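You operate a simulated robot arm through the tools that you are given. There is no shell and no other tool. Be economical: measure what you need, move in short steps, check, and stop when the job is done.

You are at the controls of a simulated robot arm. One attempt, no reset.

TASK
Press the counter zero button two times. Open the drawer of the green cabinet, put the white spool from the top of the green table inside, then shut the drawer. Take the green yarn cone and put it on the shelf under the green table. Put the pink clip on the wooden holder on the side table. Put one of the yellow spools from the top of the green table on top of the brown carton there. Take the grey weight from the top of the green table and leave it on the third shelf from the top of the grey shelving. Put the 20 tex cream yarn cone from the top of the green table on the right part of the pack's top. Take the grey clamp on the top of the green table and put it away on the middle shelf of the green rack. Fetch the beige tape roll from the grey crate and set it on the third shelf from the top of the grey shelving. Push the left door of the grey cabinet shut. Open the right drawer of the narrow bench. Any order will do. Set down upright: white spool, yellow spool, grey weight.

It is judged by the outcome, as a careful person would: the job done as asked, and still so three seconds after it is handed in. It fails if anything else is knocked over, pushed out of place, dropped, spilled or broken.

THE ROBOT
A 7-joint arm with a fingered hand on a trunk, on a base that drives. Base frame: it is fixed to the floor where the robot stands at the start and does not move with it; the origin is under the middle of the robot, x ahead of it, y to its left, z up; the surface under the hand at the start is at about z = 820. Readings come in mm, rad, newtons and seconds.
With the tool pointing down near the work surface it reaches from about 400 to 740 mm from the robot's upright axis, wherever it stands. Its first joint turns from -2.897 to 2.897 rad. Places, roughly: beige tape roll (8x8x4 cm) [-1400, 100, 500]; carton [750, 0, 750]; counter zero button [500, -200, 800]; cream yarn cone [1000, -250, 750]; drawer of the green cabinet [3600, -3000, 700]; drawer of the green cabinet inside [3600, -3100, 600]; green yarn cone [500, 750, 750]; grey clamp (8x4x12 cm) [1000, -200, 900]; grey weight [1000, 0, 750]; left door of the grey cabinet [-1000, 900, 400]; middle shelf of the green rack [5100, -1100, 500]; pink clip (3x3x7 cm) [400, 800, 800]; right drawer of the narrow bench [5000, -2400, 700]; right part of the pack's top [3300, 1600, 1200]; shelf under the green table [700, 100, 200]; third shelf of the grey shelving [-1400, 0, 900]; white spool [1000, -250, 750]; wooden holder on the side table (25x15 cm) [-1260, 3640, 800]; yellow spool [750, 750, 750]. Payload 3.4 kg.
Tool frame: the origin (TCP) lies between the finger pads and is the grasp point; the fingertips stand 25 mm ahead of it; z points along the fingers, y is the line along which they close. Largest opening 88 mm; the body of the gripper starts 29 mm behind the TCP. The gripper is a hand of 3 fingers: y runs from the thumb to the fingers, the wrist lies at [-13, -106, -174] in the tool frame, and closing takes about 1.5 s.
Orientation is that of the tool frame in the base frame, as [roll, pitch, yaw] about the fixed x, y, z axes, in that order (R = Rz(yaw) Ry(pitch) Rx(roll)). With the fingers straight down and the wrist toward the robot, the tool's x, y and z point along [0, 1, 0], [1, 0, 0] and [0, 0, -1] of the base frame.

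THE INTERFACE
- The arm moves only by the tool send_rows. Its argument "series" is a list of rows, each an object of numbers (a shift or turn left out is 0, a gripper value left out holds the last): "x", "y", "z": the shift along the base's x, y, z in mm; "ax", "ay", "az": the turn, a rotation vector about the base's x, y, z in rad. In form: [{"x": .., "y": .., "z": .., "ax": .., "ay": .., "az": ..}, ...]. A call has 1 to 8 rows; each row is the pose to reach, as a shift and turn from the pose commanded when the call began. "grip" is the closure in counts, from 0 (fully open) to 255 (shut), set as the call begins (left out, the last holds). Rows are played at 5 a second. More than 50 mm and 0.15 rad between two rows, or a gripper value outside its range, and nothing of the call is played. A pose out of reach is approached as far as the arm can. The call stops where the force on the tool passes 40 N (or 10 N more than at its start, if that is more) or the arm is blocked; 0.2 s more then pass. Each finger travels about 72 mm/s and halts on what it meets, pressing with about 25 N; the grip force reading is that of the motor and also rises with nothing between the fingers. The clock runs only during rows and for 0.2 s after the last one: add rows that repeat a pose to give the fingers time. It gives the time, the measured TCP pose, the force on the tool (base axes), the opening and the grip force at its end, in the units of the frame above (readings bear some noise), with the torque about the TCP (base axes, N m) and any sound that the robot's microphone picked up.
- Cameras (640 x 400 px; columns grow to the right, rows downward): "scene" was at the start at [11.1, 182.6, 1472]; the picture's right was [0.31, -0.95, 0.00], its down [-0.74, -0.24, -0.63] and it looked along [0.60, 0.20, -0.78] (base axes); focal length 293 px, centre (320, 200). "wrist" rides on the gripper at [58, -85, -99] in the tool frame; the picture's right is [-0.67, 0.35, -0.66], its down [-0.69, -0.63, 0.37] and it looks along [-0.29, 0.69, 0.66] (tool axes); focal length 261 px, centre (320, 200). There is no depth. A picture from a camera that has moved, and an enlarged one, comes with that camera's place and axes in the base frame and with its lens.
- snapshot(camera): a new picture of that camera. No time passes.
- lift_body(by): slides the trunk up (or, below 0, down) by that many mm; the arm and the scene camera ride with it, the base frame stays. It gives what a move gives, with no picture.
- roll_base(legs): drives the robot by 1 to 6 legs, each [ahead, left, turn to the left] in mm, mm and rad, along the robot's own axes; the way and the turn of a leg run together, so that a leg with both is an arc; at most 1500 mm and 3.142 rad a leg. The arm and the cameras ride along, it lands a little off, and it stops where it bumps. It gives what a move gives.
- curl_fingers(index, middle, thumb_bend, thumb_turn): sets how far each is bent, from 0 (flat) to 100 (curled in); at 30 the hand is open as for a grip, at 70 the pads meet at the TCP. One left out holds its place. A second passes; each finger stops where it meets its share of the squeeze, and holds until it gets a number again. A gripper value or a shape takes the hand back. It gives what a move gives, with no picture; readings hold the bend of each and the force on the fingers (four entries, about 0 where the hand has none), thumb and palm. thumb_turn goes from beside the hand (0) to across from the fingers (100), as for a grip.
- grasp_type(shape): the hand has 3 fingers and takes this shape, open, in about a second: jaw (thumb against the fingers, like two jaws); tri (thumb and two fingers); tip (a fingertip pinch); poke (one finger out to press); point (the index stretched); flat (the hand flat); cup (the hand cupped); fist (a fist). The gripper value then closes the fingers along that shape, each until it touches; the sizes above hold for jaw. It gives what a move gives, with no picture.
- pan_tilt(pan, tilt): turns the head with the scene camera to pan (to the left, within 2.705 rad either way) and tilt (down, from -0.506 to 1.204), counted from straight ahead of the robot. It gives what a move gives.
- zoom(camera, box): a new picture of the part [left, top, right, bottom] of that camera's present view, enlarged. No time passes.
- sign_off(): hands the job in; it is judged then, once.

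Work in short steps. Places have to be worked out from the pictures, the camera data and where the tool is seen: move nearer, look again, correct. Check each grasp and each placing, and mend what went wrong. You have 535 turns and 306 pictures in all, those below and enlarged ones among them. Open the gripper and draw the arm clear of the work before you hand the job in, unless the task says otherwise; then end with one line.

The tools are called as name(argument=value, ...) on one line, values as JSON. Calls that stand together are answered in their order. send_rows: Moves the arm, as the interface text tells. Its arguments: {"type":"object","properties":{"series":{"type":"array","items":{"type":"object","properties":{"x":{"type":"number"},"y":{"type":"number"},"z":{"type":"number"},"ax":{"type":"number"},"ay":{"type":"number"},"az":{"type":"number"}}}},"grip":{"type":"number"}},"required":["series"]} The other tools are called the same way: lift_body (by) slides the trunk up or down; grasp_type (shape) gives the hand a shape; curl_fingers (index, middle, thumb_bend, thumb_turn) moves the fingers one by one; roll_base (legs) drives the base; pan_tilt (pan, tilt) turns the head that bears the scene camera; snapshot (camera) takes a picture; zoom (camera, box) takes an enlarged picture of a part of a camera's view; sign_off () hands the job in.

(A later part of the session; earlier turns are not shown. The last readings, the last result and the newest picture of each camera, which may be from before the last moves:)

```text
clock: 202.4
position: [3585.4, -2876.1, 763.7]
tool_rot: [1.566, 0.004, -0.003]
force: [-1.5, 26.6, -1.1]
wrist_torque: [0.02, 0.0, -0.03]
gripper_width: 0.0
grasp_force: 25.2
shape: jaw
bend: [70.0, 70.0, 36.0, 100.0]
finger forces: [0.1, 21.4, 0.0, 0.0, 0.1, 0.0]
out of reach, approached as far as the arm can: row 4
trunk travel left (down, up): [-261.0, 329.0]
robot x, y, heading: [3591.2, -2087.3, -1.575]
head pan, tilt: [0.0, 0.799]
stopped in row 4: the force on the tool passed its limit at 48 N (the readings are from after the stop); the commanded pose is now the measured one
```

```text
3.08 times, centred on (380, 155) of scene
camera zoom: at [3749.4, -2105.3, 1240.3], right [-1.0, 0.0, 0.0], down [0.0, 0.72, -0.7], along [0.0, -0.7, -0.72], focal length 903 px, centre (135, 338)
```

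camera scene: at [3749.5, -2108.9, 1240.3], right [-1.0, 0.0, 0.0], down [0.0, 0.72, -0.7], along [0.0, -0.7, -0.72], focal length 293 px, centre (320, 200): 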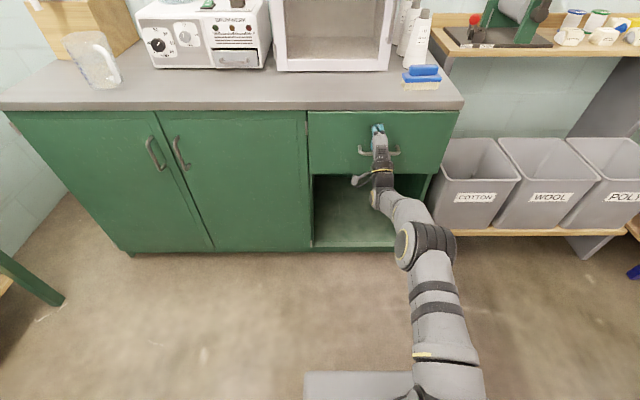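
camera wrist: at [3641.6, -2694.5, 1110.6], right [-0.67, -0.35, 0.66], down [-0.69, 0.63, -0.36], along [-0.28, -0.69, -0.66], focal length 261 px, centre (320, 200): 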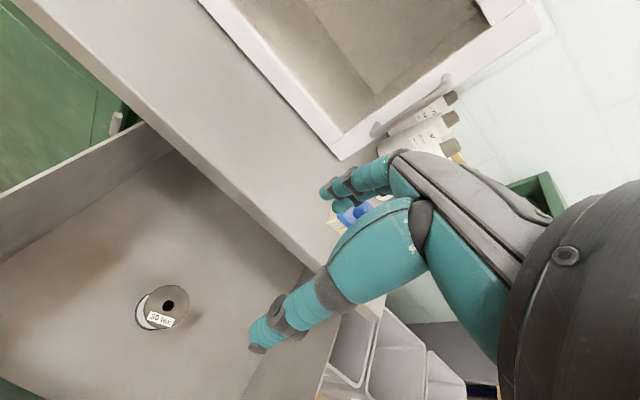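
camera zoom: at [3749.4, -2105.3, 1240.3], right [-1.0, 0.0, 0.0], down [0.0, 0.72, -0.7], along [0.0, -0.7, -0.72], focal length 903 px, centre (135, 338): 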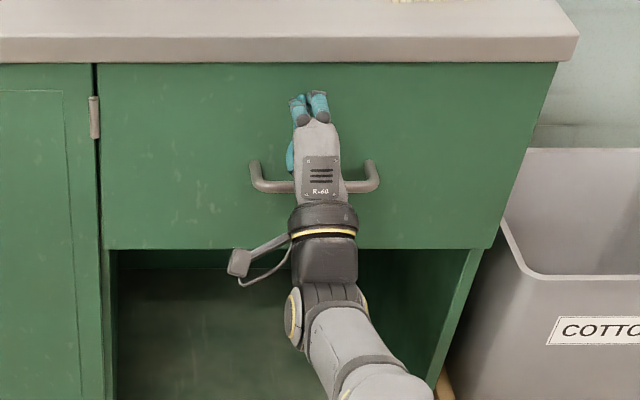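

The drawer is shut flush. I draw the hand back, turn to face the narrow bench on the far wall and look at it.

send_rows(series=[{"y": 45}, {"y": 90}, {"y": 135}, {"y": 180}, {"y": 225}, {"y": 250}])

roll_base(legs=[[60, 0, 0], [0, 0, 1.575]])

pan_tilt(pan=0.0, tilt=0.4)

snapshot(camera="scene")

```text
clock: 203.8
position: [3586.7, -2627.8, 761.1]
tool_rot: [1.571, 0.004, -0.002]
force: [0.0, -0.1, -0.9]
wrist_torque: [0.0, -0.01, 0.04]
gripper_width: 0.0
grasp_force: 25.0
shape: jaw
bend: [70.0, 70.0, 36.0, 100.0]
finger forces: [0.1, 0.1, 0.0, 0.1, 0.1, 0.0]
trunk travel left (down, up): [-261.0, 329.0]
robot x, y, heading: [3592.9, -2089.6, -1.57]
head pan, tilt: [0.0, 0.799]
```

```text
clock: 208.6
position: [4131.2, -2148.8, 760.2]
tool_rot: [1.572, 0.004, 1.579]
force: [0.2, -0.7, -0.2]
wrist_torque: [-0.01, -0.01, -0.03]
gripper_width: 0.2
grasp_force: 24.8
shape: jaw
bend: [70.0, 70.0, 36.0, 100.0]
finger forces: [0.0, 0.0, 0.0, 0.0, 0.1, 0.1]
trunk travel left (down, up): [-261.0, 329.0]
robot x, y, heading: [3592.0, -2149.9, 0.003]
head pan, tilt: [0.0, 0.799]
```

```text
clock: 209.5
position: [4131.9, -2149.1, 760.6]
tool_rot: [1.572, 0.003, 1.577]
force: [0.1, -0.6, 0.3]
wrist_torque: [-0.05, 0.03, -0.01]
gripper_width: 0.3
grasp_force: 24.7
shape: jaw
bend: [70.0, 70.0, 36.0, 100.0]
finger forces: [0.1, 0.0, 0.0, 0.1, 0.1, 0.0]
trunk travel left (down, up): [-261.0, 329.0]
robot x, y, heading: [3593.2, -2145.2, 0.008]
head pan, tilt: [0.0, 0.4]
```

```text
217 pictures are left
camera scene: at [3623.0, -1989.2, 1275.3], right [0.01, -1.0, 0.0], down [-0.39, 0.0, -0.92], along [0.92, 0.01, -0.39], focal length 293 px, centre (320, 200)
```

scene: 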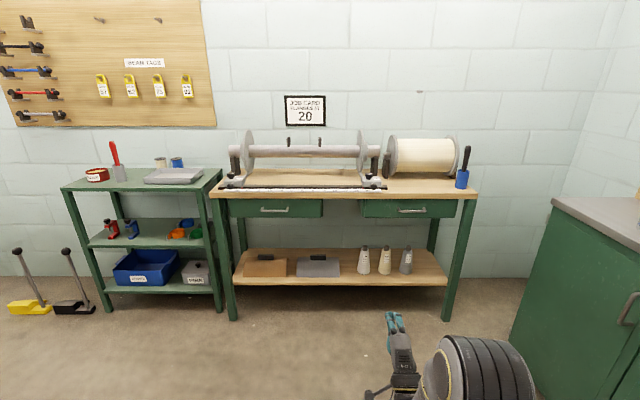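

The narrow bench has two drawers. The right one's handle is near (4800,-2385,730). I move closer and line up with it.

roll_base(legs=[[400, -235, -0.006]])

snapshot(camera="scene")

snapshot(camera="wrist")

```text
clock: 212.2
position: [4525.6, -2385.7, 759.5]
tool_rot: [1.572, 0.004, 1.57]
force: [-0.1, -0.1, 0.5]
wrist_torque: [-0.01, 0.0, -0.04]
gripper_width: 0.0
grasp_force: 24.6
shape: jaw
bend: [70.0, 70.0, 36.0, 100.0]
finger forces: [0.1, 0.0, 0.0, 0.1, 0.1, 0.0]
trunk travel left (down, up): [-261.0, 329.0]
robot x, y, heading: [3987.3, -2379.2, 0.0]
head pan, tilt: [0.0, 0.4]
```

```text
216 pictures are left
camera scene: at [4019.4, -2221.9, 1275.4], right [0.0, -1.0, 0.0], down [-0.39, 0.0, -0.92], along [0.92, 0.0, -0.39], focal length 293 px, centre (320, 200)
```

scene: 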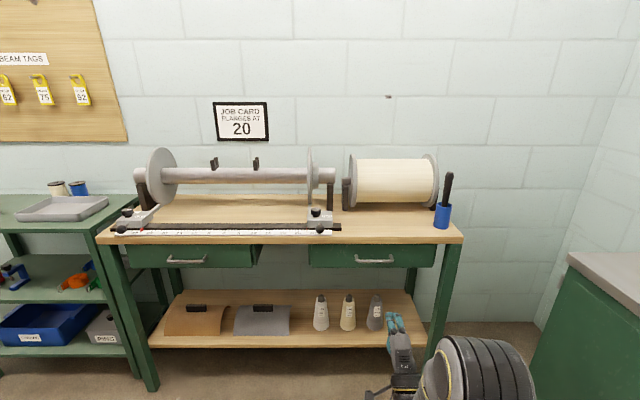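

```text
215 pictures are left
camera wrist: at [4428.0, -2327.9, 676.1], right [-0.66, -0.67, 0.35], down [0.36, -0.69, -0.63], along [0.66, -0.28, 0.69], focal length 261 px, centre (320, 200)
```

wrist: 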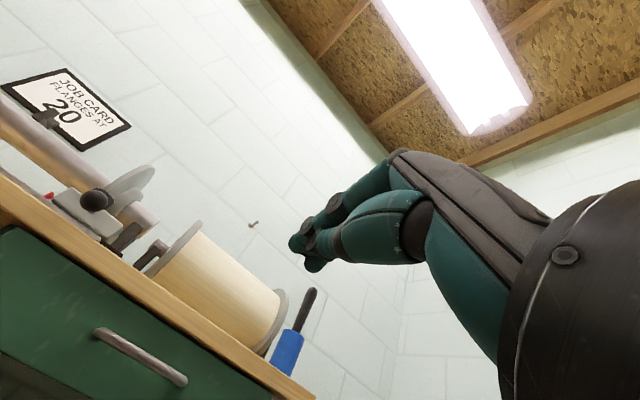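

Wrist and scene views together give the right handle near (4845,-2398,700). I open the hand, drop to that height and drive closer.

roll_base(legs=[[135, -12, 0]])

send_rows(series=[{"z": -30}, {"z": -60}, {"z": -60, "x": 40}, {"z": -60, "x": 80}, {"z": -60, "x": 80}], grip=0)

snapshot(camera="wrist")

pan_tilt(pan=-0.15, tilt=0.7)

snapshot(camera="scene")

```text
clock: 213.6
position: [4661.2, -2398.0, 760.9]
tool_rot: [1.572, 0.003, 1.573]
force: [0.3, -0.4, -0.1]
wrist_torque: [-0.02, 0.0, 0.01]
gripper_width: 0.0
grasp_force: 24.6
shape: jaw
bend: [70.0, 70.0, 36.0, 100.0]
finger forces: [0.0, 0.0, 0.0, 0.0, 0.0, 0.1]
trunk travel left (down, up): [-261.0, 329.0]
robot x, y, heading: [4123.2, -2391.9, -0.001]
head pan, tilt: [0.0, 0.4]
```

```text
clock: 214.8
position: [4744.2, -2396.8, 699.7]
tool_rot: [1.572, 0.002, 1.57]
force: [0.5, -0.5, -0.1]
wrist_torque: [0.0, 0.0, 0.0]
gripper_width: 87.7
grasp_force: 0.1
shape: jaw
bend: [30.0, 30.0, 30.0, 98.0]
finger forces: [0.1, 0.0, 0.1, 0.0, 0.0, 0.0]
trunk travel left (down, up): [-261.0, 329.0]
robot x, y, heading: [4121.8, -2395.5, -0.002]
head pan, tilt: [0.0, 0.4]
```

```text
214 pictures are left
camera wrist: at [4644.7, -2339.3, 615.1], right [-0.65, -0.67, 0.35], down [0.37, -0.69, -0.63], along [0.66, -0.28, 0.69], focal length 261 px, centre (320, 200)
```

wrist: 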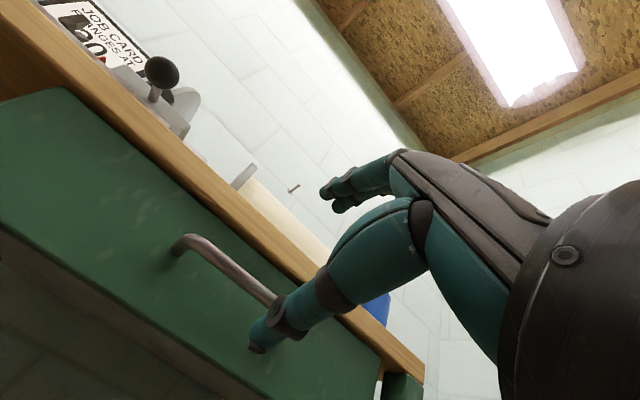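

```text
clock: 215.6
position: [4743.2, -2398.4, 699.0]
tool_rot: [1.572, 0.003, 1.57]
force: [-0.2, 0.0, 0.7]
wrist_torque: [0.02, 0.02, 0.01]
gripper_width: 87.5
grasp_force: 0.1
shape: jaw
bend: [30.0, 30.0, 30.0, 98.0]
finger forces: [0.1, 0.1, 0.0, 0.1, 0.1, 0.0]
trunk travel left (down, up): [-261.0, 329.0]
robot x, y, heading: [4123.1, -2388.8, -0.004]
head pan, tilt: [-0.15, 0.7]
```

```text
213 pictures are left
camera scene: at [4145.8, -2246.7, 1248.6], right [-0.15, -0.99, 0.0], down [-0.64, 0.1, -0.77], along [0.76, -0.11, -0.64], focal length 293 px, centre (320, 200)
```

scene: 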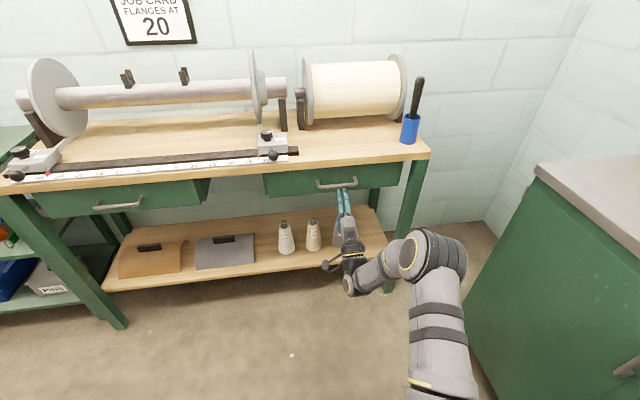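

The bar is now placed at about (4855,-2403,697). I move in to it.

send_rows(series=[{"x": 30, "y": -3}, {"x": 60, "y": -5, "z": -2}, {"x": 80, "y": -5, "z": -2}, {"x": 80, "y": -5, "z": -2}])

snapshot(camera="wrist")

zoom(camera="scene", box=[260, 140, 440, 300])

```text
clock: 216.6
position: [4822.2, -2403.2, 697.4]
tool_rot: [1.572, 0.004, 1.57]
force: [-0.7, 0.2, 0.4]
wrist_torque: [0.0, -0.01, 0.02]
gripper_width: 87.6
grasp_force: 0.1
shape: jaw
bend: [30.0, 30.0, 30.0, 98.0]
finger forces: [0.0, 0.1, 0.0, 0.0, 0.0, 0.0]
trunk travel left (down, up): [-261.0, 329.0]
robot x, y, heading: [4122.8, -2391.0, -0.003]
head pan, tilt: [-0.15, 0.7]
```

```text
212 pictures are left
camera wrist: at [4723.4, -2345.3, 613.4], right [-0.66, -0.67, 0.35], down [0.37, -0.69, -0.63], along [0.66, -0.28, 0.69], focal length 261 px, centre (320, 200)
```

wrist: 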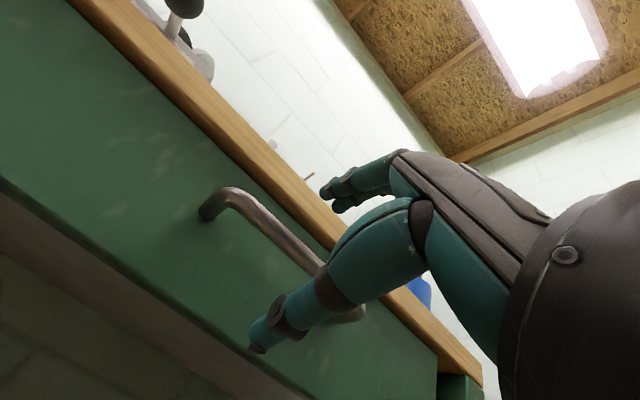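

```text
2.50 times, centred on (350, 220) of scene
camera zoom: at [4145.8, -2246.7, 1248.5], right [-0.15, -0.99, 0.0], down [-0.64, 0.1, -0.76], along [0.76, -0.11, -0.64], focal length 734 px, centre (245, 150)
```

zoom: 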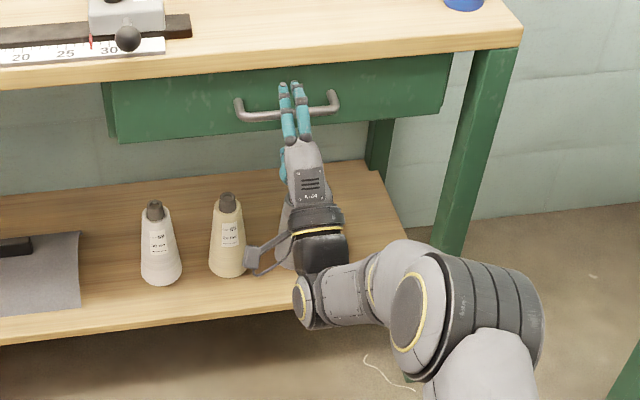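

The upper fingers may come close to the bench's edge, so I half-close the hand before the last bit of approach.

send_rows(series=[{}, {}, {}, {}], grip=105)

snapshot(camera="wrist")

```text
clock: 217.6
position: [4822.0, -2403.5, 698.2]
tool_rot: [1.572, 0.003, 1.569]
force: [-0.8, 0.3, 0.2]
wrist_torque: [-0.02, 0.0, -0.03]
gripper_width: 52.5
grasp_force: 0.0
shape: jaw
bend: [29.0, 41.0, 65.0, 100.0]
finger forces: [0.0, 0.0, 0.0, 0.0, 0.0, 0.1]
trunk travel left (down, up): [-261.0, 329.0]
robot x, y, heading: [4119.3, -2391.8, 0.003]
head pan, tilt: [-0.15, 0.7]
```

```text
210 pictures are left
camera wrist: at [4723.2, -2345.3, 613.5], right [-0.66, -0.67, 0.35], down [0.37, -0.69, -0.63], along [0.66, -0.28, 0.69], focal length 261 px, centre (320, 200)
```

wrist: 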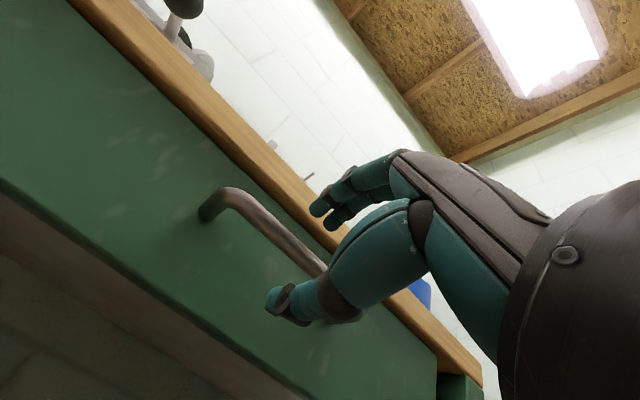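

The bar lies between them. I advance 33 mm and close.

send_rows(series=[{"x": 12}, {"x": 24}, {"x": 34}, {"x": 34}])

snapshot(camera="wrist")

send_rows(series=[{}, {}, {}, {}, {}, {}, {}], grip=255)

snapshot(camera="wrist")

```text
clock: 218.6
position: [4855.6, -2401.3, 698.8]
tool_rot: [1.572, 0.003, 1.574]
force: [-0.2, 0.1, 0.1]
wrist_torque: [-0.01, 0.02, 0.0]
gripper_width: 52.4
grasp_force: 0.1
shape: jaw
bend: [29.0, 41.0, 65.0, 100.0]
finger forces: [0.1, 0.0, 0.1, 0.1, 0.0, 0.0]
trunk travel left (down, up): [-261.0, 329.0]
robot x, y, heading: [4122.9, -2396.0, -0.003]
head pan, tilt: [-0.15, 0.7]
```

```text
209 pictures are left
camera wrist: at [4756.8, -2344.4, 614.0], right [-0.66, -0.67, 0.35], down [0.37, -0.69, -0.63], along [0.66, -0.28, 0.69], focal length 261 px, centre (320, 200)
```

wrist: 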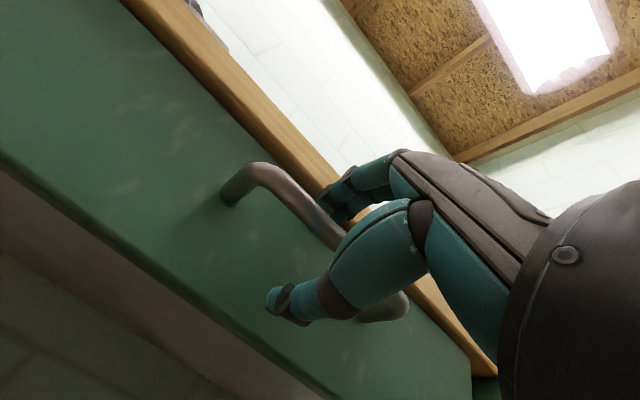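

```text
clock: 220.2
position: [4855.3, -2401.6, 698.1]
tool_rot: [1.573, 0.004, 1.571]
force: [1.2, 0.7, -2.7]
wrist_torque: [0.07, 0.02, -0.02]
gripper_width: 0.0
grasp_force: 24.9
shape: jaw
bend: [70.0, 70.0, 61.0, 100.0]
finger forces: [8.2, 0.0, 0.1, 0.1, 10.9, 0.0]
trunk travel left (down, up): [-261.0, 329.0]
robot x, y, heading: [4125.0, -2397.0, -0.0]
head pan, tilt: [-0.15, 0.7]
```

```text
208 pictures are left
camera wrist: at [4756.8, -2344.3, 613.5], right [-0.65, -0.67, 0.35], down [0.37, -0.69, -0.63], along [0.66, -0.28, 0.69], focal length 261 px, centre (320, 200)
```

wrist: 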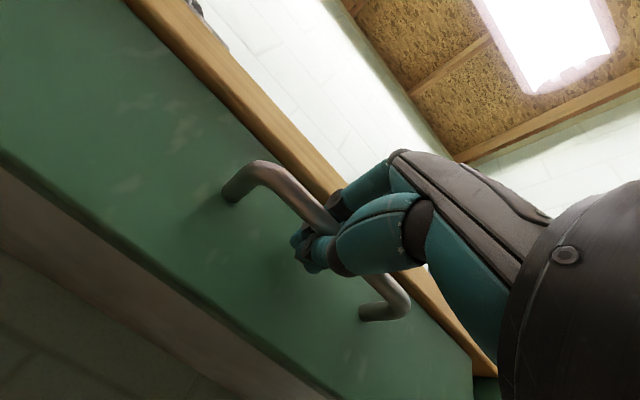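

The bar is hooked. I pull the drawer open with the arm while watching the force.

send_rows(series=[{"x": -25}, {"x": -50}, {"x": -75}, {"x": -100}, {"x": -125}, {"x": -150}, {"x": -175}, {"x": -200}])

snapshot(camera="scene")

```text
clock: 221.9
position: [4656.4, -2402.5, 697.3]
tool_rot: [1.572, 0.004, 1.568]
force: [0.5, 1.0, -2.4]
wrist_torque: [0.04, -0.03, 0.04]
gripper_width: 0.0
grasp_force: 25.0
shape: jaw
bend: [70.0, 70.0, 62.0, 100.0]
finger forces: [6.6, 0.0, 0.1, 0.0, 10.2, 0.0]
trunk travel left (down, up): [-261.0, 329.0]
robot x, y, heading: [4126.1, -2391.0, 0.004]
head pan, tilt: [-0.15, 0.7]
```

```text
207 pictures are left
camera scene: at [4146.3, -2246.6, 1248.4], right [-0.15, -0.99, 0.0], down [-0.64, 0.1, -0.76], along [0.76, -0.11, -0.64], focal length 293 px, centre (320, 200)
```

scene: 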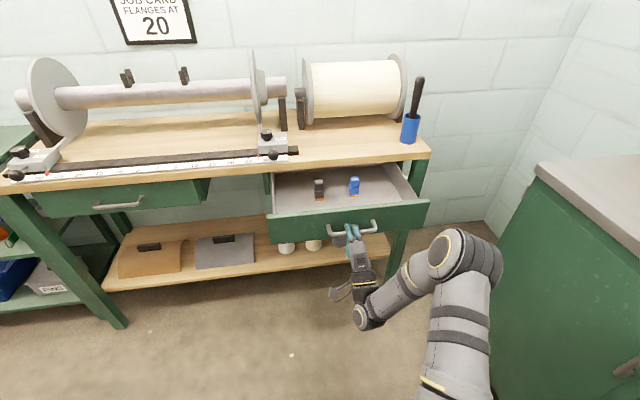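

It's open 200 mm. I pull a bit further to see whether it reaches a stop.

send_rows(series=[{"x": -15}, {"x": -30}, {"x": -45}, {"x": -60}, {"x": -70}])

snapshot(camera="scene")

```text
clock: 222.9
position: [4608.8, -2403.9, 698.0]
tool_rot: [1.576, 0.009, 1.566]
force: [33.2, 0.9, -3.6]
wrist_torque: [0.05, 0.11, -0.04]
gripper_width: 0.1
grasp_force: 25.4
shape: jaw
bend: [70.0, 70.0, 61.0, 100.0]
finger forces: [17.4, 6.5, 0.0, 0.0, 33.8, 0.1]
trunk travel left (down, up): [-261.0, 329.0]
robot x, y, heading: [4121.3, -2391.1, -0.001]
head pan, tilt: [-0.15, 0.7]
stopped in row 4: the force on the tool passed its limit at 54 N (the readings are from after the stop); the commanded pose is now the measured one
```

```text
206 pictures are left
camera scene: at [4150.5, -2246.6, 1248.4], right [-0.15, -0.99, 0.0], down [-0.64, 0.1, -0.76], along [0.75, -0.11, -0.65], focal length 293 px, centre (320, 200)
```

scene: 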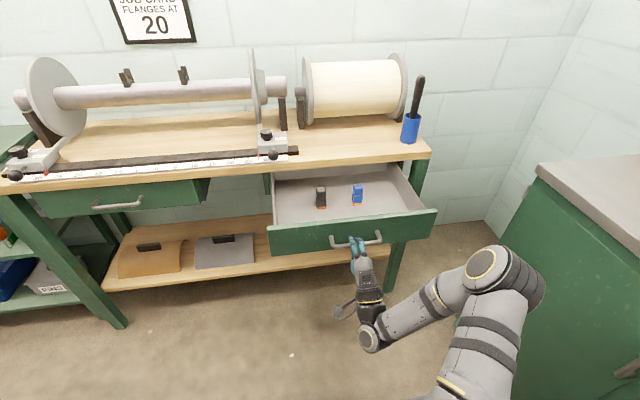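

The drawer is at its full-open stop. I ease forward a touch, release and back away by driving.

send_rows(series=[{"x": 4}, {"x": 4}])

send_rows(series=[{}, {}, {}, {}, {}, {}, {}, {}], grip=0)

roll_base(legs=[[-300, 0, 0]])

snapshot(camera="scene")

pan_tilt(pan=0.6, tilt=0.4)

snapshot(camera="scene")

```text
clock: 223.5
position: [4609.8, -2402.3, 698.5]
tool_rot: [1.574, 0.008, 1.566]
force: [11.0, 1.3, -10.6]
wrist_torque: [0.04, 0.05, -0.02]
gripper_width: 0.0
grasp_force: 25.4
shape: jaw
bend: [70.0, 70.0, 61.0, 100.0]
finger forces: [13.0, 3.3, 0.0, 0.0, 19.8, 0.1]
trunk travel left (down, up): [-261.0, 329.0]
robot x, y, heading: [4123.6, -2390.1, 0.001]
head pan, tilt: [-0.15, 0.7]
```

```text
clock: 225.3
position: [4610.5, -2403.4, 699.3]
tool_rot: [1.571, 0.007, 1.567]
force: [0.0, -0.3, 0.1]
wrist_torque: [-0.04, 0.02, 0.01]
gripper_width: 87.5
grasp_force: 0.1
shape: jaw
bend: [30.0, 30.0, 30.0, 98.0]
finger forces: [0.0, 0.0, 0.0, 0.0, 0.0, 0.0]
trunk travel left (down, up): [-261.0, 329.0]
robot x, y, heading: [4122.7, -2394.2, -0.002]
head pan, tilt: [-0.15, 0.7]
```

```text
clock: 227.3
position: [4311.4, -2401.5, 698.6]
tool_rot: [1.571, 0.006, 1.571]
force: [0.0, -0.4, -0.1]
wrist_torque: [0.01, 0.01, 0.02]
gripper_width: 87.7
grasp_force: 0.1
shape: jaw
bend: [30.0, 30.0, 30.0, 98.0]
finger forces: [0.0, 0.1, 0.0, 0.1, 0.1, 0.1]
trunk travel left (down, up): [-261.0, 329.0]
robot x, y, heading: [3821.9, -2392.2, 0.002]
head pan, tilt: [-0.15, 0.7]
```

```text
205 pictures are left
camera scene: at [3846.2, -2247.1, 1248.5], right [-0.15, -0.99, 0.0], down [-0.64, 0.09, -0.76], along [0.76, -0.11, -0.64], focal length 293 px, centre (320, 200)
```

scene: 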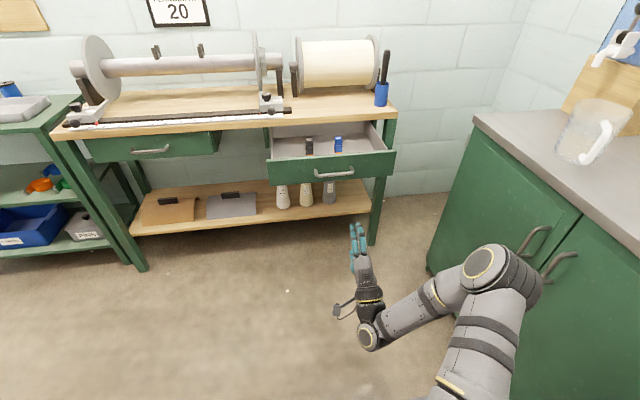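

```text
clock: 228.4
position: [4310.9, -2401.3, 700.0]
tool_rot: [1.571, 0.007, 1.57]
force: [0.4, 0.8, -0.4]
wrist_torque: [0.01, 0.01, -0.02]
gripper_width: 87.4
grasp_force: 0.1
shape: jaw
bend: [30.0, 30.0, 30.0, 98.0]
finger forces: [0.0, 0.0, 0.0, 0.0, 0.1, 0.0]
trunk travel left (down, up): [-261.0, 329.0]
robot x, y, heading: [3822.7, -2393.8, 0.005]
head pan, tilt: [0.6, 0.4]
```

```text
204 pictures are left
camera scene: at [3838.4, -2182.1, 1275.3], right [0.57, -0.82, 0.0], down [-0.32, -0.22, -0.92], along [0.76, 0.52, -0.39], focal length 293 px, centre (320, 200)
```

scene: 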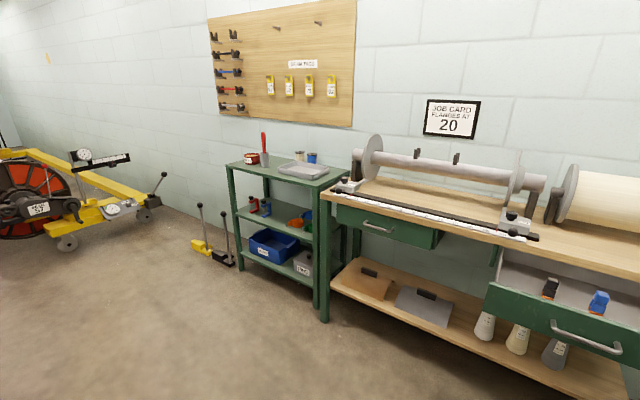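

The drawer stays open, and the rack's middle shelf has free space at its front. Now for the clamp: I raise the trunk, point the hand down and drive back to the far side of the green table.

lift_body(by=275)

send_rows(series=[{"ay": 0.14, "z": 10}, {"ay": 0.28, "z": 20}, {"ay": 0.42, "z": 30}, {"ay": 0.56, "z": 40}, {"ay": 0.7, "z": 50}, {"ay": 0.84, "z": 60}, {"ay": 0.98, "z": 70}, {"ay": 1.12, "z": 80}])

send_rows(series=[{"ay": 0.15, "z": 20}, {"ay": 0.3, "z": 40}, {"ay": 0.45, "z": 50}, {"ay": 0.45, "x": -35, "z": 50}, {"ay": 0.45, "x": -70, "z": 50}])

roll_base(legs=[[0, 90, 0], [0, 0, 3.14], [1000, 0, 0], [900, 0, 0], [0, -1100, 0], [0, -1000, 0]])

pan_tilt(pan=0.0, tilt=0.8)

snapshot(camera="scene")

```text
clock: 231.2
position: [4309.9, -2402.8, 973.3]
tool_rot: [1.571, 0.009, 1.572]
force: [0.0, 0.4, 0.6]
wrist_torque: [-0.02, -0.01, 0.02]
gripper_width: 87.4
grasp_force: 0.0
shape: jaw
bend: [30.0, 30.0, 30.0, 98.0]
finger forces: [0.0, 0.1, 0.0, 0.1, 0.0, 0.0]
trunk travel left (down, up): [-536.0, 54.0]
robot x, y, heading: [3822.9, -2396.3, 0.003]
head pan, tilt: [0.6, 0.4]
```

```text
clock: 233.0
position: [4310.8, -2401.9, 1053.7]
tool_rot: [2.69, 0.006, 1.574]
force: [0.1, -0.7, 0.2]
wrist_torque: [0.02, 0.0, 0.0]
gripper_width: 87.7
grasp_force: 0.0
shape: jaw
bend: [30.0, 30.0, 30.0, 98.0]
finger forces: [0.0, 0.1, 0.1, 0.0, 0.0, 0.0]
out of reach, approached as far as the arm can: row 4, 5
trunk travel left (down, up): [-536.0, 54.0]
robot x, y, heading: [3824.8, -2392.7, 0.003]
head pan, tilt: [0.6, 0.4]
```

```text
clock: 234.2
position: [4238.4, -2401.4, 1101.7]
tool_rot: [-3.141, -0.001, 1.578]
force: [-0.1, -0.5, 0.0]
wrist_torque: [0.01, -0.03, -0.01]
gripper_width: 87.6
grasp_force: 0.1
shape: jaw
bend: [30.0, 30.0, 30.0, 98.0]
finger forces: [0.1, 0.1, 0.0, 0.0, 0.0, 0.1]
out of reach, approached as far as the arm can: row 1, 2
trunk travel left (down, up): [-536.0, 54.0]
robot x, y, heading: [3826.1, -2393.3, 0.004]
head pan, tilt: [0.6, 0.4]
```

```text
clock: 261.9
position: [1535.3, -163.0, 1102.0]
tool_rot: [3.14, -0.001, -1.584]
force: [-0.1, -0.7, -1.1]
wrist_torque: [-0.02, 0.02, -0.01]
gripper_width: 88.0
grasp_force: 0.1
shape: jaw
bend: [30.0, 30.0, 30.0, 98.0]
finger forces: [0.0, 0.0, 0.0, 0.0, 0.0, 0.0]
trunk travel left (down, up): [-536.0, 54.0]
robot x, y, heading: [1949.5, -180.1, 3.123]
head pan, tilt: [0.6, 0.4]
```

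```text
clock: 262.9
position: [1534.1, -164.3, 1103.2]
tool_rot: [3.14, 0.001, -1.583]
force: [-0.4, 0.6, -0.4]
wrist_torque: [0.01, -0.02, 0.02]
gripper_width: 88.0
grasp_force: 0.0
shape: jaw
bend: [30.0, 30.0, 30.0, 98.0]
finger forces: [0.0, 0.0, 0.0, 0.0, 0.0, 0.0]
trunk travel left (down, up): [-536.0, 54.0]
robot x, y, heading: [1949.9, -180.4, 3.124]
head pan, tilt: [0.0, 0.799]
```

```text
203 pictures are left
camera scene: at [1925.8, -336.5, 1515.3], right [0.01, 1.0, 0.0], down [0.72, -0.01, -0.7], along [-0.7, 0.01, -0.72], focal length 293 px, centre (320, 200)
```

scene: 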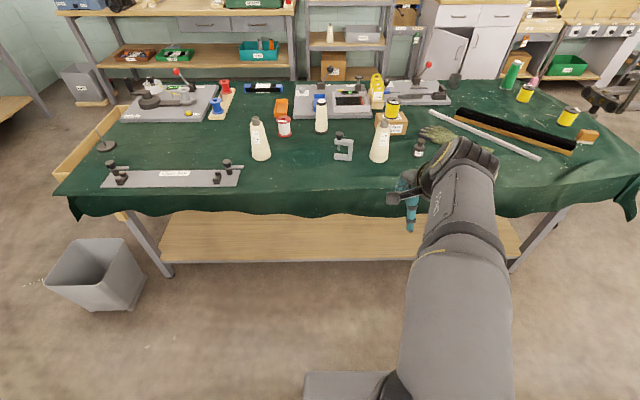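

I drive up to the table, ready for the clamp near (990,-238).

roll_base(legs=[[440, 0, 0.018]])

pan_tilt(pan=0.0, tilt=1.0)

snapshot(camera="scene")

snapshot(camera="wrist")

```text
clock: 265.6
position: [1093.0, -167.2, 1102.2]
tool_rot: [-3.141, 0.001, -1.566]
force: [-0.4, -0.2, -0.5]
wrist_torque: [-0.01, 0.02, -0.01]
gripper_width: 88.0
grasp_force: 0.0
shape: jaw
bend: [30.0, 30.0, 30.0, 98.0]
finger forces: [0.0, 0.0, 0.1, 0.0, 0.1, 0.0]
trunk travel left (down, up): [-536.0, 54.0]
robot x, y, heading: [1506.0, -177.9, -3.141]
head pan, tilt: [0.0, 0.799]
```

```text
clock: 266.3
position: [1093.0, -166.9, 1102.5]
tool_rot: [3.139, -0.001, -1.567]
force: [0.6, -0.2, -0.6]
wrist_torque: [0.0, -0.01, -0.02]
gripper_width: 87.9
grasp_force: 0.0
shape: jaw
bend: [30.0, 30.0, 30.0, 98.0]
finger forces: [0.0, 0.1, 0.1, 0.0, 0.0, 0.0]
trunk travel left (down, up): [-536.0, 54.0]
robot x, y, heading: [1509.1, -178.7, -3.141]
head pan, tilt: [0.0, 1.0]
```

```text
202 pictures are left
camera scene: at [1498.4, -333.9, 1500.2], right [0.0, 1.0, 0.0], down [0.84, 0.0, -0.54], along [-0.54, 0.0, -0.84], focal length 293 px, centre (320, 200)
```

scene: 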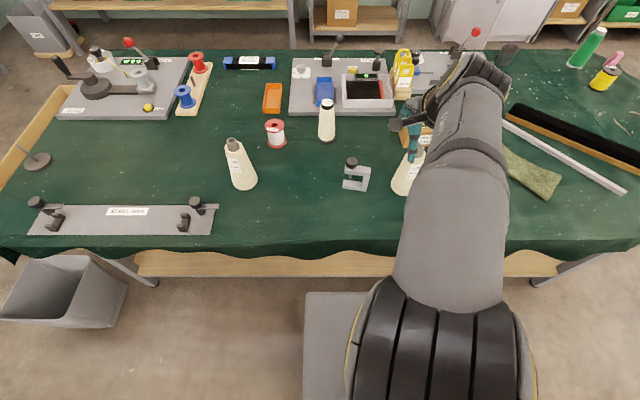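

```text
201 pictures are left
camera wrist: at [1179.1, -224.7, 1202.3], right [-0.35, 0.67, 0.66], down [0.63, 0.69, -0.37], along [-0.7, 0.28, -0.66], focal length 261 px, centre (320, 200)
```

wrist: 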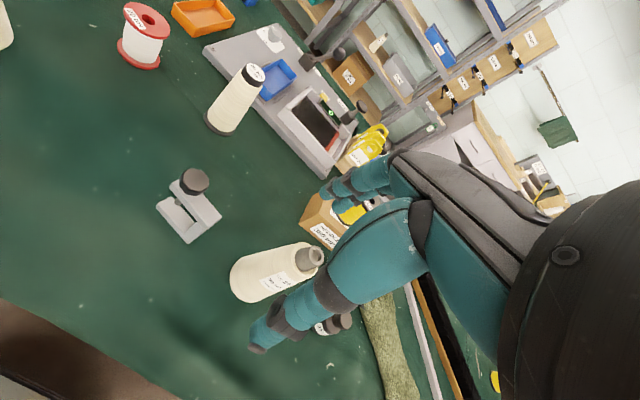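

I take a closer look at the clamp from both cameras.

zoom(camera="scene", box=[310, 130, 430, 205])

zoom(camera="wrist", box=[120, 140, 280, 260])

```text
5.33 times, centred on (370, 168) of scene
camera zoom: at [1498.4, -333.9, 1500.2], right [0.0, 1.0, 0.0], down [0.84, 0.0, -0.54], along [-0.54, 0.0, -0.84], focal length 1565 px, centre (53, 373)
```

zoom: 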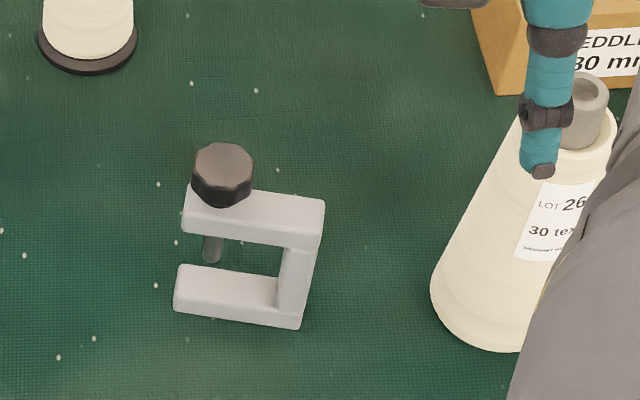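

```text
3.33 times, centred on (200, 200) of wrist
camera zoom: at [1179.1, -224.7, 1202.3], right [-0.35, 0.67, 0.66], down [0.63, 0.69, -0.37], along [-0.7, 0.28, -0.66], focal length 869 px, centre (720, 200)
```

zoom: 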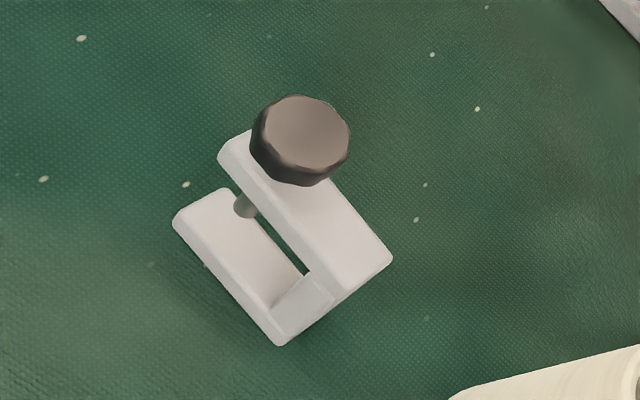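

The knob top is at (1009,-253,923). The rack's shelf must be entered horizontally, so I'll grip the knob with the hand horizontal and the closing axis sideways, keeping the clamp upright throughout. I back off and try that hand pose in free space.

roll_base(legs=[[-200, 0, 0]])

send_rows(series=[{"x": -40}, {"x": -80}, {"x": -120}, {"x": -140, "ay": -0.1}, {"x": -140, "ay": -0.25}, {"x": -140, "ay": -0.4}, {"x": -140, "ay": -0.55}, {"x": -140, "ay": -0.7}])

send_rows(series=[{"ay": -0.12}, {"ay": -0.25}, {"ay": -0.38}, {"ay": -0.5}, {"ay": -0.62}, {"ay": -0.74}, {"ay": -0.87}, {"ay": -0.87}])

```text
clock: 267.9
position: [1294.5, -164.8, 1102.2]
tool_rot: [3.14, -0.001, -1.567]
force: [0.3, 1.0, 0.3]
wrist_torque: [0.05, 0.03, -0.02]
gripper_width: 87.8
grasp_force: 0.0
shape: jaw
bend: [30.0, 30.0, 30.0, 98.0]
finger forces: [0.0, 0.0, 0.0, 0.0, 0.0, 0.0]
trunk travel left (down, up): [-536.0, 54.0]
robot x, y, heading: [1716.1, -175.6, 3.137]
head pan, tilt: [0.0, 1.0]
```

```text
clock: 269.7
position: [1164.3, -168.0, 1098.9]
tool_rot: [-2.44, -0.003, -1.573]
force: [0.7, 0.2, 1.2]
wrist_torque: [0.04, 0.0, -0.02]
gripper_width: 87.9
grasp_force: 0.0
shape: jaw
bend: [30.0, 30.0, 30.0, 98.0]
finger forces: [0.0, 0.1, 0.1, 0.0, 0.0, 0.1]
out of reach, approached as far as the arm can: row 8
trunk travel left (down, up): [-536.0, 54.0]
robot x, y, heading: [1710.9, -174.7, 3.145]
head pan, tilt: [0.0, 1.0]
```

```text
clock: 271.5
position: [1332.1, -199.2, 995.1]
tool_rot: [-1.573, -0.003, -1.57]
force: [-0.2, 0.3, -1.0]
wrist_torque: [0.01, -0.03, 0.03]
gripper_width: 87.8
grasp_force: 0.1
shape: jaw
bend: [30.0, 30.0, 30.0, 98.0]
finger forces: [0.0, 0.1, 0.0, 0.0, 0.0, 0.0]
out of reach, approached as far as the arm can: row 1, 2, 3, 4, 5, 6, 7, 8
trunk travel left (down, up): [-536.0, 54.0]
robot x, y, heading: [1711.0, -178.5, 3.139]
head pan, tilt: [0.0, 1.0]
```

I turned the wrong way: the fingers point back at the robot. I undo that and tip the hand forward instead.

send_rows(series=[{"x": -24, "y": 4, "z": 15, "ay": 0.12}, {"x": -48, "y": 8, "z": 30, "ay": 0.25}, {"x": -72, "y": 13, "z": 45, "ay": 0.38}, {"x": -96, "y": 18, "z": 60, "ay": 0.5}, {"x": -120, "y": 22, "z": 75, "ay": 0.62}, {"x": -145, "y": 27, "z": 90, "ay": 0.74}, {"x": -168, "y": 31, "z": 100, "ay": 0.87}])

send_rows(series=[{"ay": 0.14}, {"ay": 0.28}, {"ay": 0.42}, {"ay": 0.56}, {"ay": 0.7}, {"ay": 0.84}, {"ay": 0.98}, {"ay": 1.12}])

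send_rows(series=[{"ay": 0.14}, {"ay": 0.28}, {"ay": 0.42}, {"ay": 0.56}, {"ay": 0.7}, {"ay": 0.84}, {"ay": 0.98}, {"ay": 1.15}])

```text
clock: 273.1
position: [1164.1, -170.9, 1101.6]
tool_rot: [-2.444, -0.001, -1.569]
force: [0.4, 0.0, 0.6]
wrist_torque: [0.02, 0.02, 0.01]
gripper_width: 87.7
grasp_force: 0.1
shape: jaw
bend: [30.0, 30.0, 30.0, 98.0]
finger forces: [0.0, 0.0, 0.0, 0.0, 0.0, 0.0]
trunk travel left (down, up): [-536.0, 54.0]
robot x, y, heading: [1709.2, -179.0, 3.145]
head pan, tilt: [0.0, 1.0]
```

```text
clock: 274.9
position: [1165.1, -172.3, 1103.2]
tool_rot: [2.72, 0.002, -1.569]
force: [0.0, 0.6, -1.0]
wrist_torque: [0.04, -0.01, -0.03]
gripper_width: 88.0
grasp_force: 0.0
shape: jaw
bend: [30.0, 30.0, 30.0, 98.0]
finger forces: [0.0, 0.0, 0.0, 0.0, 0.1, 0.0]
trunk travel left (down, up): [-536.0, 54.0]
robot x, y, heading: [1708.7, -175.0, 3.142]
head pan, tilt: [0.0, 1.0]
```

```text
refused: row 8 steps farther than a row can; nothing moved
```

I finish the tip-up in smaller steps.

send_rows(series=[{"ay": 0.145}, {"ay": 0.29}, {"ay": 0.435}, {"ay": 0.58}, {"ay": 0.725}, {"ay": 0.87}, {"ay": 1.01}, {"ay": 1.15}])

send_rows(series=[{"ax": 0.14}, {"ax": 0.28}, {"ax": 0.42}, {"ax": 0.56}, {"ax": 0.7}, {"ax": 0.84}, {"ax": 0.98}, {"ax": 1.12}])

snapshot(camera="scene")

```text
clock: 276.7
position: [1164.0, -171.0, 1103.9]
tool_rot: [1.569, 0.003, -1.568]
force: [0.3, 0.8, 0.2]
wrist_torque: [0.03, 0.04, -0.02]
gripper_width: 87.8
grasp_force: 0.0
shape: jaw
bend: [30.0, 30.0, 30.0, 98.0]
finger forces: [0.0, 0.1, 0.0, 0.0, 0.0, 0.1]
trunk travel left (down, up): [-536.0, 54.0]
robot x, y, heading: [1708.9, -174.4, 3.141]
head pan, tilt: [0.0, 1.0]
```

```text
clock: 278.5
position: [1163.9, -172.8, 1103.5]
tool_rot: [1.571, 1.126, -1.568]
force: [-0.2, 0.1, 0.6]
wrist_torque: [0.02, 0.01, 0.02]
gripper_width: 87.9
grasp_force: 0.0
shape: jaw
bend: [30.0, 30.0, 30.0, 98.0]
finger forces: [0.0, 0.1, 0.1, 0.1, 0.1, 0.0]
trunk travel left (down, up): [-536.0, 54.0]
robot x, y, heading: [1707.0, -176.4, 3.143]
head pan, tilt: [0.0, 1.0]
```

```text
198 pictures are left
camera scene: at [1698.9, -333.8, 1500.1], right [0.0, 1.0, 0.0], down [0.84, 0.0, -0.54], along [-0.54, 0.0, -0.84], focal length 293 px, centre (320, 200)
```

scene: 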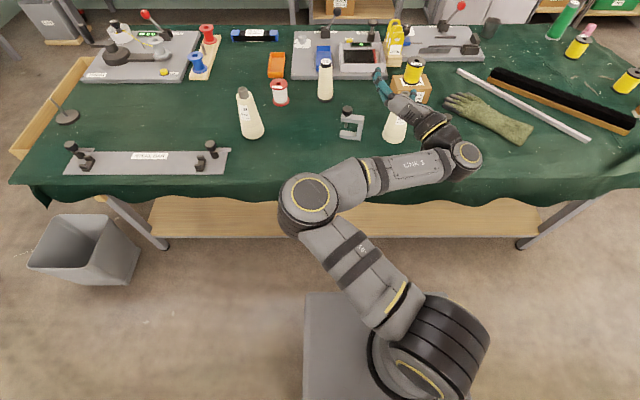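

That pose works. I finish the roll and lower the hand with the arm to knob height, still clear of the clamp.

send_rows(series=[{"ax": 0.15, "y": -10}, {"ax": 0.3, "y": -30}, {"ax": 0.445, "y": -55, "z": -20}, {"ax": 0.445, "y": -80, "z": -55}, {"ax": 0.445, "y": -80, "z": -100}, {"ax": 0.445, "y": -80, "z": -140}, {"ax": 0.445, "y": -80, "z": -170}])

snapshot(camera="scene")

snapshot(camera="wrist")

```text
clock: 280.1
position: [1162.8, -251.6, 934.1]
tool_rot: [1.952, 1.568, -1.189]
force: [-0.1, 0.1, 0.1]
wrist_torque: [0.0, -0.01, -0.02]
gripper_width: 88.1
grasp_force: 0.1
shape: jaw
bend: [30.0, 30.0, 30.0, 98.0]
finger forces: [0.0, 0.0, 0.0, 0.0, 0.0, 0.1]
trunk travel left (down, up): [-536.0, 54.0]
robot x, y, heading: [1707.4, -174.4, 3.141]
head pan, tilt: [0.0, 1.0]
```

```text
197 pictures are left
camera scene: at [1698.9, -333.9, 1500.1], right [0.0, 1.0, 0.0], down [0.84, 0.0, -0.54], along [-0.54, 0.0, -0.84], focal length 293 px, centre (320, 200)
```

scene: 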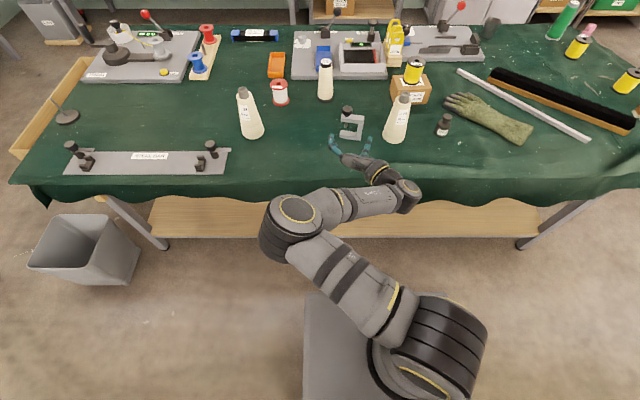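

```text
196 pictures are left
camera wrist: at [1262.3, -167.2, 876.8], right [0.66, -0.35, 0.67], down [-0.37, 0.63, 0.68], along [-0.66, -0.69, 0.29], focal length 261 px, centre (320, 200)
```

wrist: 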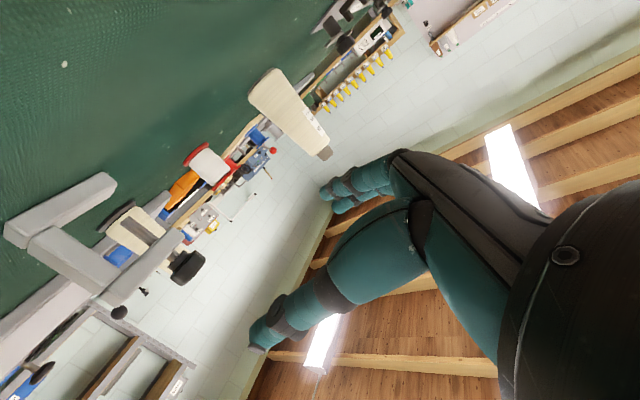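

The knob appears at (1009,-248,905) from the wrist camera. I level with it and move in partway.

send_rows(series=[{"z": -26, "y": 2}, {"x": -40, "z": -28, "y": 2}, {"x": -80, "z": -28, "y": 2}, {"x": -105, "z": -28, "y": 2}, {"x": -105, "z": -28, "y": 2}])

snapshot(camera="wrist")

zoom(camera="scene", box=[300, 80, 440, 210])

```text
clock: 281.3
position: [1059.2, -250.4, 907.7]
tool_rot: [1.731, 1.569, -1.41]
force: [-0.6, 0.0, 0.1]
wrist_torque: [-0.02, -0.02, 0.0]
gripper_width: 88.2
grasp_force: 0.1
shape: jaw
bend: [30.0, 30.0, 30.0, 98.0]
finger forces: [0.1, 0.0, 0.1, 0.0, 0.0, 0.0]
trunk travel left (down, up): [-536.0, 54.0]
robot x, y, heading: [1708.8, -174.3, 3.146]
head pan, tilt: [0.0, 1.0]
```

```text
195 pictures are left
camera wrist: at [1159.2, -163.5, 850.4], right [0.66, -0.35, 0.67], down [-0.37, 0.63, 0.68], along [-0.66, -0.69, 0.29], focal length 261 px, centre (320, 200)
```

wrist: 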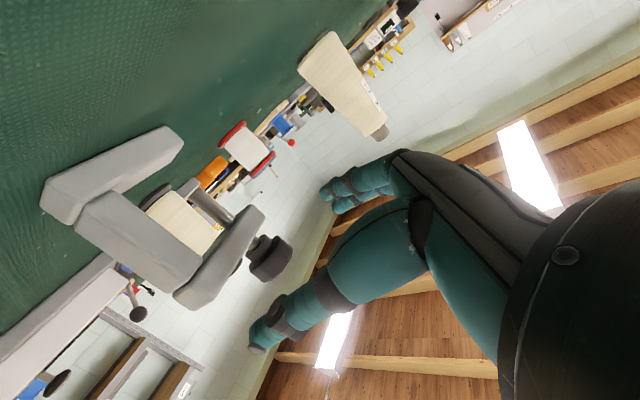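

```text
3.08 times, centred on (370, 145) of scene
camera zoom: at [1698.9, -333.8, 1500.1], right [0.0, 1.0, 0.0], down [0.84, 0.0, -0.54], along [-0.54, 0.0, -0.84], focal length 903 px, centre (166, 369)
```

zoom: 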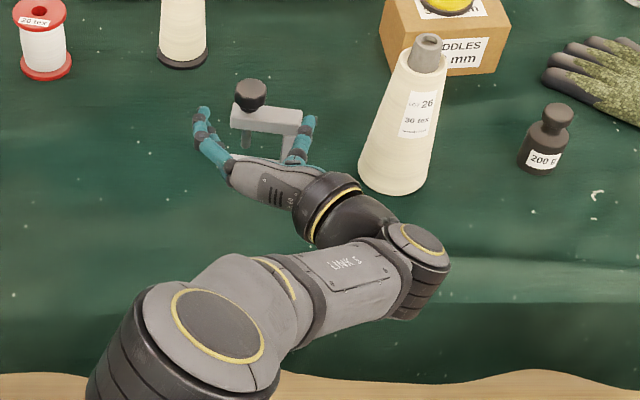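

I raise 4 mm so the thumb passes above the clamp's arm, move in to the knob and close.

send_rows(series=[{"z": 4, "y": 2}, {"x": -25, "z": 4, "y": 3}, {"x": -48, "z": 4, "y": 3}, {"x": -48, "z": 4, "y": 3}])

snapshot(camera="wrist")

zoom(camera="scene", box=[300, 80, 440, 210])

```text
clock: 282.3
position: [1010.5, -246.4, 911.6]
tool_rot: [0.93, 1.57, -2.212]
force: [-0.3, 0.7, 0.0]
wrist_torque: [-0.02, -0.03, -0.01]
gripper_width: 87.8
grasp_force: 0.0
shape: jaw
bend: [30.0, 30.0, 30.0, 98.0]
finger forces: [0.0, 0.0, 0.1, 0.1, 0.0, 0.0]
trunk travel left (down, up): [-536.0, 54.0]
robot x, y, heading: [1708.7, -174.1, 3.144]
head pan, tilt: [0.0, 1.0]
```

```text
193 pictures are left
camera wrist: at [1111.4, -161.8, 852.6], right [0.66, -0.35, 0.67], down [-0.37, 0.63, 0.68], along [-0.66, -0.69, 0.29], focal length 261 px, centre (320, 200)
```

wrist: 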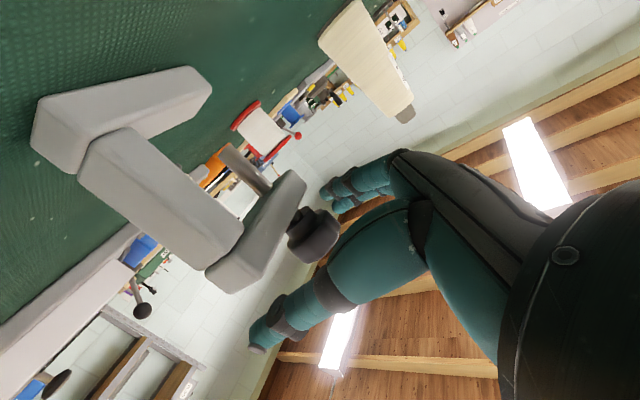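

```text
3.08 times, centred on (370, 145) of scene
camera zoom: at [1698.9, -333.8, 1500.1], right [0.0, 1.0, 0.0], down [0.84, 0.0, -0.54], along [-0.54, 0.0, -0.84], focal length 903 px, centre (166, 369)
```

zoom: 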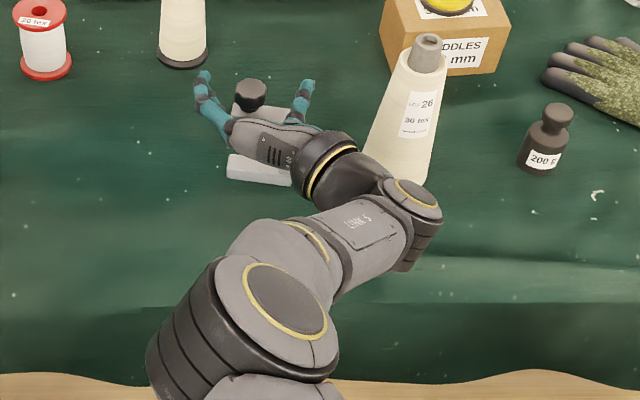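

The knob sits between the pads. I close.

send_rows(series=[{}, {}, {}, {}, {}, {}, {}, {}], grip=255)

snapshot(camera="wrist")

```text
clock: 284.1
position: [1011.8, -246.8, 910.6]
tool_rot: [1.568, 1.567, -1.572]
force: [-0.6, 1.0, 4.3]
wrist_torque: [-0.09, 0.07, -0.02]
gripper_width: 13.5
grasp_force: 25.6
shape: jaw
bend: [74.0, 72.0, 75.0, 100.0]
finger forces: [14.3, 3.7, 0.1, 0.0, 18.6, 0.1]
trunk travel left (down, up): [-536.0, 54.0]
robot x, y, heading: [1710.3, -179.7, 3.142]
head pan, tilt: [0.0, 1.0]
```

```text
191 pictures are left
camera wrist: at [1111.8, -161.8, 853.1], right [0.66, -0.35, 0.67], down [-0.37, 0.63, 0.68], along [-0.66, -0.69, 0.29], focal length 261 px, centre (320, 200)
```

wrist: 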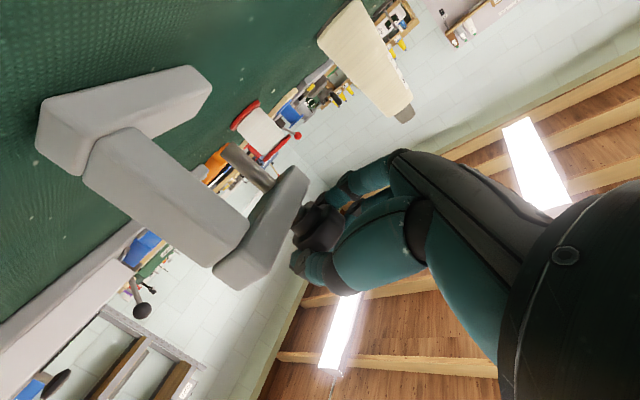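

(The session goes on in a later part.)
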